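You operate a simulated robot arm through the tools that you are given. There is no shell and no other tool. Be economical: measure what you need, move in short steps, check, and stop when the job is done.

Carry out the task below with a simulated robot arm. There is one attempt and no reset: what you move stays moved.

TASK
Put the baked scone from the end worktop and the brown tea bag on the orange plate.
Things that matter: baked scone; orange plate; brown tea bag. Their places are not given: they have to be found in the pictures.

It is judged by the outcome, as a careful person would: the job done as asked, and still so three seconds after it is handed in. It fails if anything else is knocked over, pushed out of place, dropped, spilled or broken.

THE ROBOT
A 6-joint arm with a two-finger parallel gripper, fixed in place. Base frame: the origin is at the foot of the arm, x ahead of it, y to its left, z up; the work surface is at about z = 90. Lengths are in cm, angles in degrees, forces in N, time in s.
With the tool pointing down near the work surface it reaches from about 24 to 64 cm from the base axis. Its first joint turns from -66.0 to 66.0 degrees. Payload 2.7 kg.
Tool frame: the origin (TCP) lies between the finger pads and is the grasp point; the fingertips stand 2.3 cm ahead of it; z points along the fingers, y is the line along which they close. The gripper opens to 9.4 cm. The fingers are 3.8 cm wide and 1 cm thick; the gripper's body (5.4 by 9.6 cm) begins 3.9 cm behind the TCP.
Orientation is that of the tool frame in the base frame, as a unit quaternion [x, y, z, w]. With the fingers straight down and closing along the base's y, the tool's x points along the base's -x, its y along +y and its z along -z.

THE INTERFACE
- The arm moves only by the tool drive_tool. Its argument "motion" is a list of rows, each a list of 7 numbers: the shift along the tool's x, y, z in cm, then the turn, a rotation vector about the tool's x, y, z in degrees, then the closure in counts, from 0 (fully open) to 255 (shut). In form: [[tx, ty, tz, wx, wy, wz, hand], ...]. A call has 1 to 20 rows; each row shifts and turns the commanded pose from where the row before left it, along the tool's axes as they then stand. A row lasts 0.2 s, in which the tool goes at most 5 cm and 8.6 degrees; a call with a longer step from one row to the next is refused whole, and so is a gripper value outside its range. A pose out of reach is approached as far as the arm can. The call stops where the force on the tool passes 40 N (or 10 N more than at its start, if that is more) or the arm is blocked; 0.2 s more then pass. The fingers move at their own pace (about 4.5 cm/s each) and stop on an object; they squeeze with about 30 N. The grip force told is the motor's: it shows also when the fingers shut on nothing. Time passes only in rows, and 0.2 s behind the last, so rows that do not move let the fingers close. It gives the time, the measured TCP pose, the force on the tool (base axes), the opening and the grip force at its end, in the units of the frame above (readings bear some noise).
- Cameras (640 x 400 px; columns grow to the right, rows downward): "scene" is fixed at [9.25, -44.75, 140.39]; the picture's right is [0.59, -0.80, 0.00], its down [-0.45, -0.33, -0.83] and it looks along [0.67, 0.49, -0.56] (base axes); focal length 358 px, centre (320, 200). "wrist" rides on the gripper at [-3.9, 0, -4.4] in the tool frame; the picture's right is [0.00, -1.00, 0.00], its down [0.97, 0.00, -0.24] and it looks along [0.24, 0.00, 0.97] (tool axes); focal length 218 px, centre (320, 200).
- camera(camera): a new picture of that camera. No time passes.
- point_at(camera, pixels): for up to 12 pixels [column, row] of the newest picture of that camera ("zoom" is the newest enlarged one), the place [x, y, z] in the base frame of the surface seen there, good to about 0.2 cm. No time passes.
- close_up(camera, box): a new picture of the part [left, top, right, bottom] of that camera's present view, enlarged. No time passes.
- hand_in(): hands the job in; it is judged then, once.

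Work in short steps. Measure before you move; look again where a grasp or a placing could have gone wrong, and mend it. You have 60 turns and 20 pictures in all, the two below and enlarged ones among them. Open the gripper and draw the arm clear of the work before you hand the job in, unless the task says otherwise; then end with one line.

The tools are called after ">>>" as a command line: name --pt "numbers of a row" for each row, then --argument value for the rest, lists and objects as JSON in quotes. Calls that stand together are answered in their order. drive_tool: Moves the arm, as the interface text tells. Its arguments: {"type":"object","properties":{"motion":{"type":"array","items":{"type":"array","items":{"type":"number"}}}},"required":["motion"]} The other tools are called the same way: camera (camera) takes a picture; point_at (camera, pixels) gives the place of the surface under pixels of a picture; close_up (camera, box) takes an enlarged picture of a part of a camera's view; hand_in () hands the job in.

At the start:

```text
time_s: 0.0
eef_pos: [37.23, -1.27, 114.55]
ee_rot: [0.0, 1.0, 0.0, 0.0]
wrist_force: [-0.1, 0.7, -0.5]
opening: 9.38
grip_force: 0.1
```

scene: 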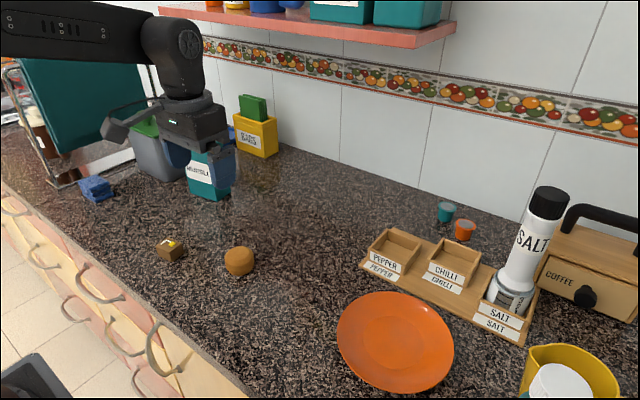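
wrist: 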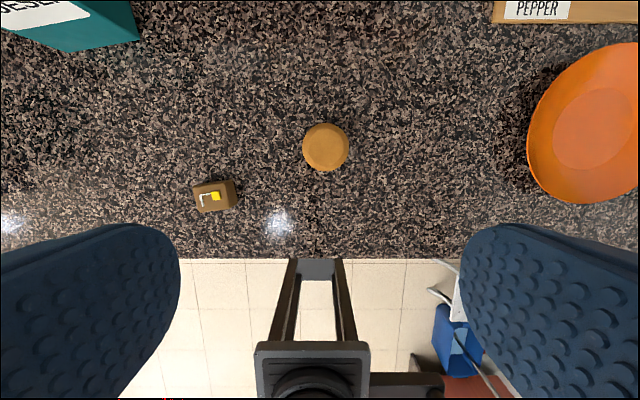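

I see the scone at scene (239,261), the tea bag at (170,250) and the plate at (395,340). I'll measure these and look closer.

>>> point_at --camera "scene" --pixels '[[239, 250], [239, 261], [239, 273], [225, 261], [253, 261], [170, 243], [160, 252], [184, 248], [395, 340], [340, 335], [450, 345], [400, 295]]'

>>> point_at --camera "wrist" --pixels '[[326, 147], [304, 147], [348, 147], [326, 125], [326, 169], [213, 196], [196, 197], [234, 193], [197, 210], [590, 125], [540, 130], [590, 200]]'

>>> close_up --camera "wrist" --box '[160, 100, 400, 250]'

>>> close_up --camera "scene" --box '[130, 210, 290, 310]'

```text
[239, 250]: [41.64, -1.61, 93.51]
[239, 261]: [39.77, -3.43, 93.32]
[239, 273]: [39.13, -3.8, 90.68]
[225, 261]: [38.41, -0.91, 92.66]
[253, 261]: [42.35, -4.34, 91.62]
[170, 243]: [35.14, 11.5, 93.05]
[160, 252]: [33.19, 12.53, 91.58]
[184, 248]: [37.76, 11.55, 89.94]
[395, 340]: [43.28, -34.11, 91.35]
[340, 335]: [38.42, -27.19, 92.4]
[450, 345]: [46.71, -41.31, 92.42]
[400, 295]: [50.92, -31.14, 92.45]
```

```text
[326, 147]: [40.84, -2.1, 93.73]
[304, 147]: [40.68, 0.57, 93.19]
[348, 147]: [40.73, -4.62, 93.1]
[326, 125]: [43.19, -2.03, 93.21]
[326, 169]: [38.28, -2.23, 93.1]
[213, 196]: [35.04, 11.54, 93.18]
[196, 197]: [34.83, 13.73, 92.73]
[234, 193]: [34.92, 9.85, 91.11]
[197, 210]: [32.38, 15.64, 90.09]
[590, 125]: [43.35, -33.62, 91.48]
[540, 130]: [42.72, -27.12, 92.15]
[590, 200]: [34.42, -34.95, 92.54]
```

```text
2.67 times, centred on (280, 175) of wrist
```

zoom: 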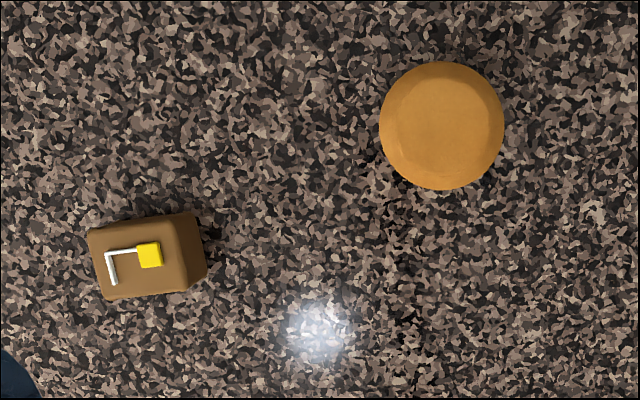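

```text
4.00 times, centred on (210, 260) of scene
```

zoom: 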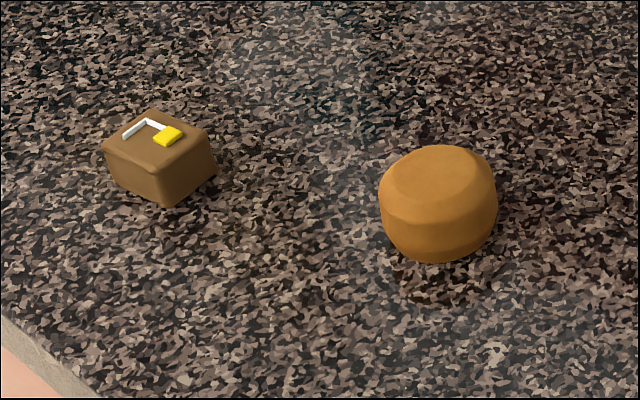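

Scone is centred at about (40.75,-2.1), top 93.7. The tea bag is at about (35,11.8), top 93.1. I'll check the plate and the nearby obstacles while I move above the scone.

>>> point_at --camera "scene" --pixels '[[395, 244], [395, 268], [448, 275], [500, 318], [515, 270], [548, 200], [395, 388], [365, 268], [437, 315], [375, 330], [415, 350], [540, 355]]'

>>> drive_tool --pt "-1.75 -0.4 4 0 0 0 0" --pt "-1.75 -0.43 4 0 0 0 0" --pt "0 0 4 0 0 0 0" --pt "0 0 3 0 0 0 0" --pt "0 0 0 0 0 0 0"

```text
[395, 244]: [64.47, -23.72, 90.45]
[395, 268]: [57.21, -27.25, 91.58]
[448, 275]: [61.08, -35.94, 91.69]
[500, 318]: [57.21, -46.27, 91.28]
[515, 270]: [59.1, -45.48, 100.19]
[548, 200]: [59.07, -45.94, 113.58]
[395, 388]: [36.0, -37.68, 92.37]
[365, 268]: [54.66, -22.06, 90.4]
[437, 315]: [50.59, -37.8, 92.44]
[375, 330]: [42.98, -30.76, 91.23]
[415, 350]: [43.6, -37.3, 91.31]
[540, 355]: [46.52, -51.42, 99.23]
```

```text
time_s: 1.2
eef_pos: [40.78, -2.05, 99.4]
ee_rot: [0.0, 1.0, 0.0, -0.001]
wrist_force: [0.4, 0.0, -0.7]
opening: 9.39
grip_force: 0.0
```

The TCP is centred over the scone at z 99.4, so I descend to 93 and close.

>>> drive_tool --pt "0 0 2.5 0 0 0 0" --pt "0 0 2.4 0 0 0 0" --pt "0 0 1.5 0 0 0 0" --pt "0 0 0 0 0 0 0" --pt "0 0 0 0 0 0 255" --pt "0 0 0 0 0 0 255" --pt "0 0 0 0 0 0 255" --pt "0 0 0 0 0 0 255" --pt "0 0 0 0 0 0 255"

```text
time_s: 3.2
eef_pos: [40.8, -2.09, 93.02]
ee_rot: [0.0, 1.0, 0.0, 0.0]
wrist_force: [0.0, -0.7, 0.1]
opening: 5.3
grip_force: 30.1
```

Gripped at 5.3 cm. I lift and carry it over the plate, to about (40.3,-34.2).

>>> drive_tool --pt "0 0 -2 0 0 0 255" --pt "0 0 -4 0 0 0 255" --pt "0 0 -4 0 0 0 255" --pt "0 -2 0 0 0 0 255" --pt "0 -3 0 0 0 0 255" --pt "0 -3 0 0 0 0 255" --pt "0 -3 0 0 0 0 255" --pt "0 -3 0 0 0 0 255" --pt "0 -3 0 0 0 0 255" --pt "0 -3 0 0 0 0 255" --pt "0 -3 0 0 0 0 255" --pt "0 -3 0 0 0 0 255" --pt "0 -3 0 0 0 0 255" --pt "0.5 -3.1 0 0 0 0 255" --pt "0 0 0 0 0 0 255" --pt "0 0 0 0 0 0 255"

>>> camera --camera "wrist"

>>> camera --camera "scene"

```text
time_s: 6.6
eef_pos: [40.46, -34.05, 103.24]
ee_rot: [0.001, 1.0, 0.0, 0.0]
wrist_force: [0.0, 0.4, -1.0]
opening: 5.31
grip_force: 29.5
```

```text
15 pictures are left
```

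wrist: 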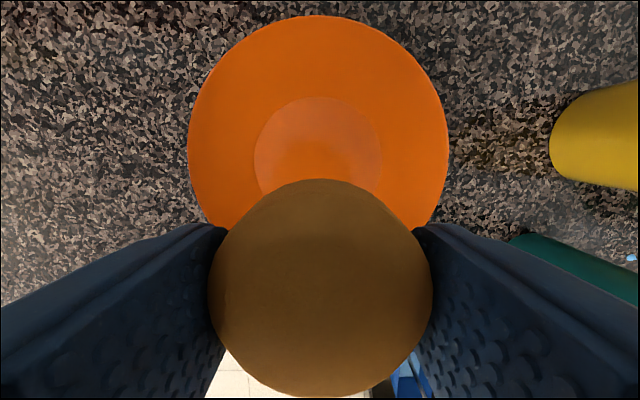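

```text
14 pictures are left
```

scene: 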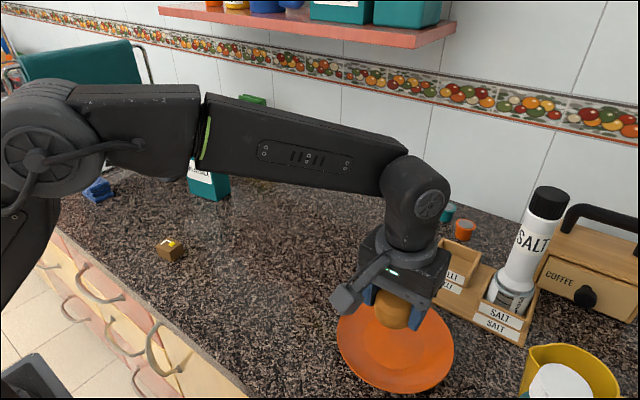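

Holding well. I measure the plate from the wrist picture to set its centre.

>>> point_at --camera "wrist" --pixels '[[318, 18], [191, 150], [446, 150], [318, 99], [255, 155], [380, 155], [318, 150], [225, 150], [410, 150]]'

```text
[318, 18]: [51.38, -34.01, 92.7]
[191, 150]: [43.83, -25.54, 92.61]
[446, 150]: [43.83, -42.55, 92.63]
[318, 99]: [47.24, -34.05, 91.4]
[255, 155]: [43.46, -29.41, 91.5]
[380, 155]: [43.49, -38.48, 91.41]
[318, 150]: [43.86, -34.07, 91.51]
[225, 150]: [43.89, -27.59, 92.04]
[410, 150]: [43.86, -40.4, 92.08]
```

The plate centre is about (42.9,-34.05), its well is at 91.45, and the flat radius is about 4.4. I lower the scone here, stopping just above contact, then open partly.

>>> drive_tool --pt "0 0 3 0 0 0 255" --pt "0 0 3 0 0 0 255" --pt "0 0 1.5 0 0 0 255" --pt "0 0 0.8 0 0 0 255" --pt "0 0 0.3 0 0 0 255" --pt "0 0 0 0 0 0 255"

```text
time_s: 8.0
eef_pos: [40.29, -34.08, 94.26]
ee_rot: [-0.001, 1.0, 0.0, 0.0]
wrist_force: [0.3, -0.5, 0.5]
opening: 5.27
grip_force: 30.0
```

Close to contact with little force, so I release and rise.

>>> drive_tool --pt "0 0 0 0 0 0 75" --pt "0 0 0 0 0 0 75" --pt "0 0 0 0 0 0 75" --pt "0 0 -2 0 0 0 75" --pt "0 0 -3 0 0 0 75" --pt "0 0 -4 0 0 0 75" --pt "0 0 0 0 0 0 75"

>>> camera --camera "wrist"

```text
time_s: 9.6
eef_pos: [40.1, -34.0, 103.47]
ee_rot: [0.0, 1.0, 0.0, 0.0]
wrist_force: [0.6, -0.5, -0.1]
opening: 6.6
grip_force: 0.0
```

```text
13 pictures are left
```

wrist: 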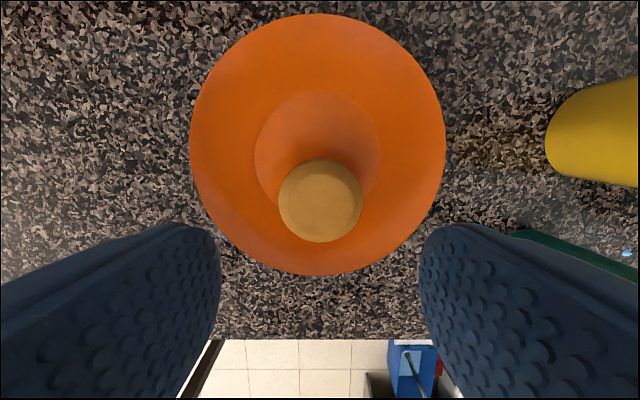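

The scone sits on the plate. I now travel to above the tea bag at (35,11.8).

>>> drive_tool --pt "0.2 2.3 0 0 0 0 75" --pt "0.37 3.3 0 0 0 0 75" --pt "0.37 3.3 0 0 0 0 75" --pt "0.37 3.3 0 0 0 0 75" --pt "0.37 3.3 0 0 0 0 75" --pt "0.37 3.3 0 0 0 0 75" --pt "0.37 3.3 0 0 0 0 75" --pt "0.37 3.3 0 0 0 0 0" --pt "0.37 3.3 0 0 0 0 0" --pt "0.37 3.3 0 0 0 0 0" --pt "0.37 3.3 0 0 0 0 0" --pt "0.37 3.3 0 0 0 0 0" --pt "0.37 3.3 0 0 0 0 0" --pt "0.5 3.9 0 0 0 0 0" --pt "0 0 0 0 0 0 0" --pt "0 0 0 0 0 0 0"

>>> close_up --camera "wrist" --box '[200, 120, 440, 270]'

```text
time_s: 13.0
eef_pos: [34.99, 11.63, 103.31]
ee_rot: [0.0, 1.0, 0.0, 0.0]
wrist_force: [0.5, -0.3, -0.3]
opening: 9.37
grip_force: 0.0
```

```text
2.67 times, centred on (320, 195) of wrist
```

zoom: 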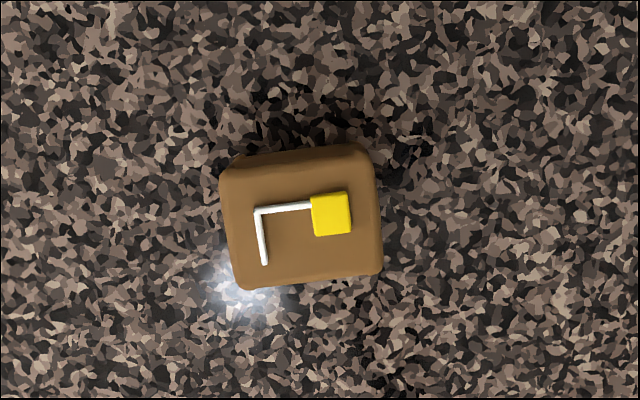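

The tea bag is turned by about 6°. I measure its sides.

>>> point_at --camera "zoom" --pixels '[[305, 220], [230, 230], [370, 215], [295, 170], [310, 272]]'

```text
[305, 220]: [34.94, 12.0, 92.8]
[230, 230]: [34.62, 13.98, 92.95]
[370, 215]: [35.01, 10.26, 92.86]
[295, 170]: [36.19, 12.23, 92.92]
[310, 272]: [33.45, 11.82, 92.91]
```

Its centre is at (34.85,12.1). I shift, turn 6° to match, descend to 92.9 and close.

>>> drive_tool --pt "0.1 0.47 0 0 0 -6.5 0" --pt "0 0 3.5 0 0 0 0" --pt "0 0 3.5 0 0 0 0" --pt "0 0 2.2 0 0 0 0" --pt "0 0 1.2 0 0 0 0" --pt "0 0 0 0 0 0 0" --pt "0 0 0 0 0 0 255" --pt "0 0 0 0 0 0 255" --pt "0 0 0 0 0 0 255" --pt "0 0 0 0 0 0 255" --pt "0 0 0 0 0 0 255" --pt "0 0 0 0 0 0 255"

```text
time_s: 15.6
eef_pos: [34.99, 12.06, 93.03]
ee_rot: [-0.056, 0.998, 0.0, -0.001]
wrist_force: [-0.3, -0.4, 0.5]
opening: 4.29
grip_force: 30.1
```

Gripped at 4.3 cm. I lift, turn back and carry to above the free half of the plate, (45.8,-34).

>>> drive_tool --pt "0 0 -2 0 0 0 255" --pt "0 0 -4 0 0 0 255" --pt "0 0 -4 0 0 0 255" --pt "0 0 -1 0 0 6.5 255" --pt "-0.4 -1.6 0 0 0 0 255" --pt "-0.75 -3.18 0 0 0 0 255" --pt "-0.75 -3.18 0 0 0 0 255" --pt "-0.75 -3.18 0 0 0 0 255" --pt "-0.75 -3.18 0 0 0 0 255" --pt "-0.75 -3.18 0 0 0 0 255" --pt "-0.75 -3.18 0 0 0 0 255" --pt "-0.75 -3.18 0 0 0 0 255" --pt "-0.75 -3.18 0 0 0 0 255" --pt "-0.75 -3.18 0 0 0 0 255" --pt "-0.75 -3.18 0 0 0 0 255" --pt "-0.75 -3.18 0 0 0 0 255" --pt "-0.75 -3.18 0 0 0 0 255" --pt "-0.75 -3.18 0 0 0 0 255" --pt "-0.75 -3.18 0 0 0 0 255" --pt "0 0 0 0 0 0 255"

>>> camera --camera "scene"

>>> camera --camera "wrist"

```text
time_s: 19.8
eef_pos: [45.84, -34.13, 104.03]
ee_rot: [-0.001, 1.0, 0.0, 0.0]
wrist_force: [1.1, -0.1, -0.6]
opening: 4.32
grip_force: 30.5
```

```text
11 pictures are left
```

scene: 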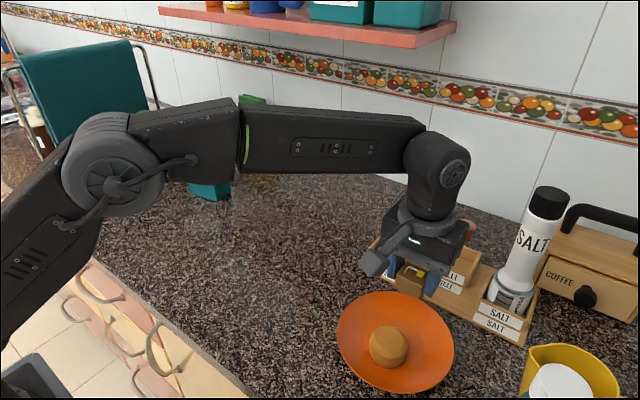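

```text
10 pictures are left
```

wrist: 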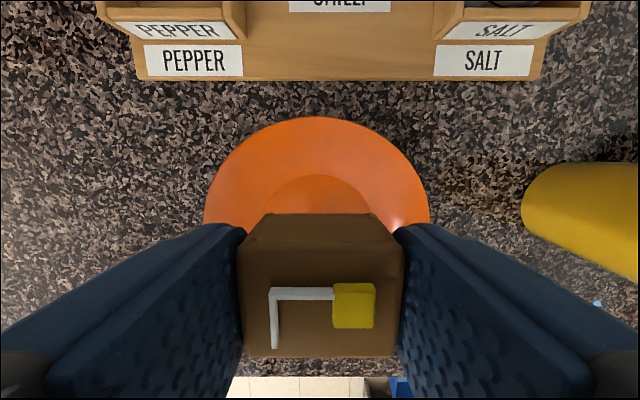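

>>> point_at --camera "scene" --pixels '[[388, 340], [372, 345], [405, 345], [388, 330], [390, 298], [380, 312]]'

```text
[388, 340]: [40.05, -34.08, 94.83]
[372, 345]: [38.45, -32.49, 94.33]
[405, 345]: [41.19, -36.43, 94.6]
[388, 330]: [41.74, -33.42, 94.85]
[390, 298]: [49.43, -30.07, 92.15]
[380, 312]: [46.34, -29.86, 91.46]
```

The scone is at x≈40, leaving about 1.5 cm clearance to the tea bag. I lower by 9.4 to about z 94.6.

>>> drive_tool --pt "0 0 3 0 0 0 255" --pt "0 0 3 0 0 0 255" --pt "0 0 2 0 0 0 255" --pt "0 0 1 0 0 0 255" --pt "0 0 0.4 0 0 0 255" --pt "0 0 0 0 0 0 255"

```text
time_s: 21.2
eef_pos: [45.97, -34.1, 94.78]
ee_rot: [0.0, 1.0, -0.002, 0.002]
wrist_force: [-2.2, 0.2, 11.7]
opening: 4.26
grip_force: 30.3
```

Contact felt (11.7 N), so the bag is resting on the plate. I open partly and rise.

>>> drive_tool --pt "0 0 -0.1 0 0 0 95" --pt "0 0 0 0 0 0 95" --pt "0 0 0 0 0 0 95" --pt "0 0 -1.5 0 0 0 95" --pt "0 0 -3 0 0 0 95" --pt "0 0 -4 0 0 0 95" --pt "0 3 -3 0 0 0 95" --pt "0 4 -2 0 0 0 60" --pt "0 4 0 0 0 0 0" --pt "0 4 0 0 0 0 0" --pt "0 4 0 0 0 0 0" --pt "0 0 0 0 0 0 0" --pt "0 0 0 0 0 0 0"

>>> camera --camera "scene"

>>> close_up --camera "scene" --box '[310, 270, 502, 390]'

```text
time_s: 24.0
eef_pos: [45.74, -14.96, 108.23]
ee_rot: [0.001, 1.0, 0.0, -0.001]
wrist_force: [-0.4, 0.1, 0.5]
opening: 9.41
grip_force: 0.2
```

```text
9 pictures are left
```

scene: 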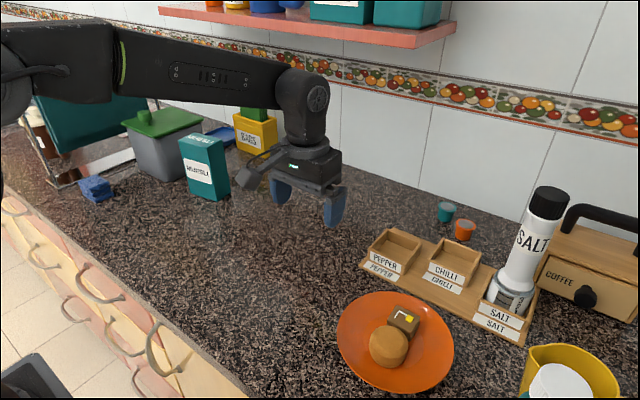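

```text
3.33 times, centred on (406, 330) of scene
```

zoom: 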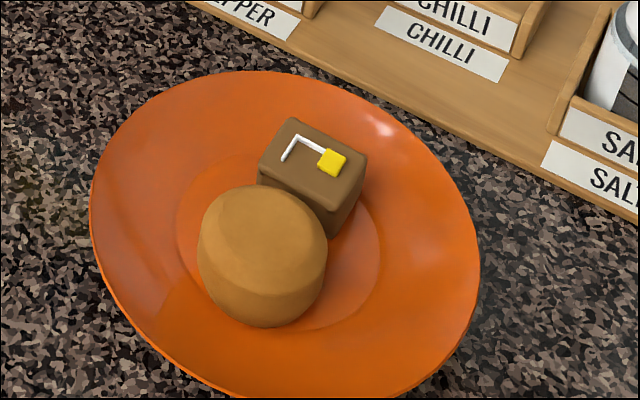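

Both items rest on the plate, the plate hasn't moved, and the arm is clear with the gripper open. I hand it in.

>>> hand_in

```text
The job is handed in.
```

The baked scone and the brown tea bag are both on the orange plate; nothing else was disturbed, and the job is handed in.
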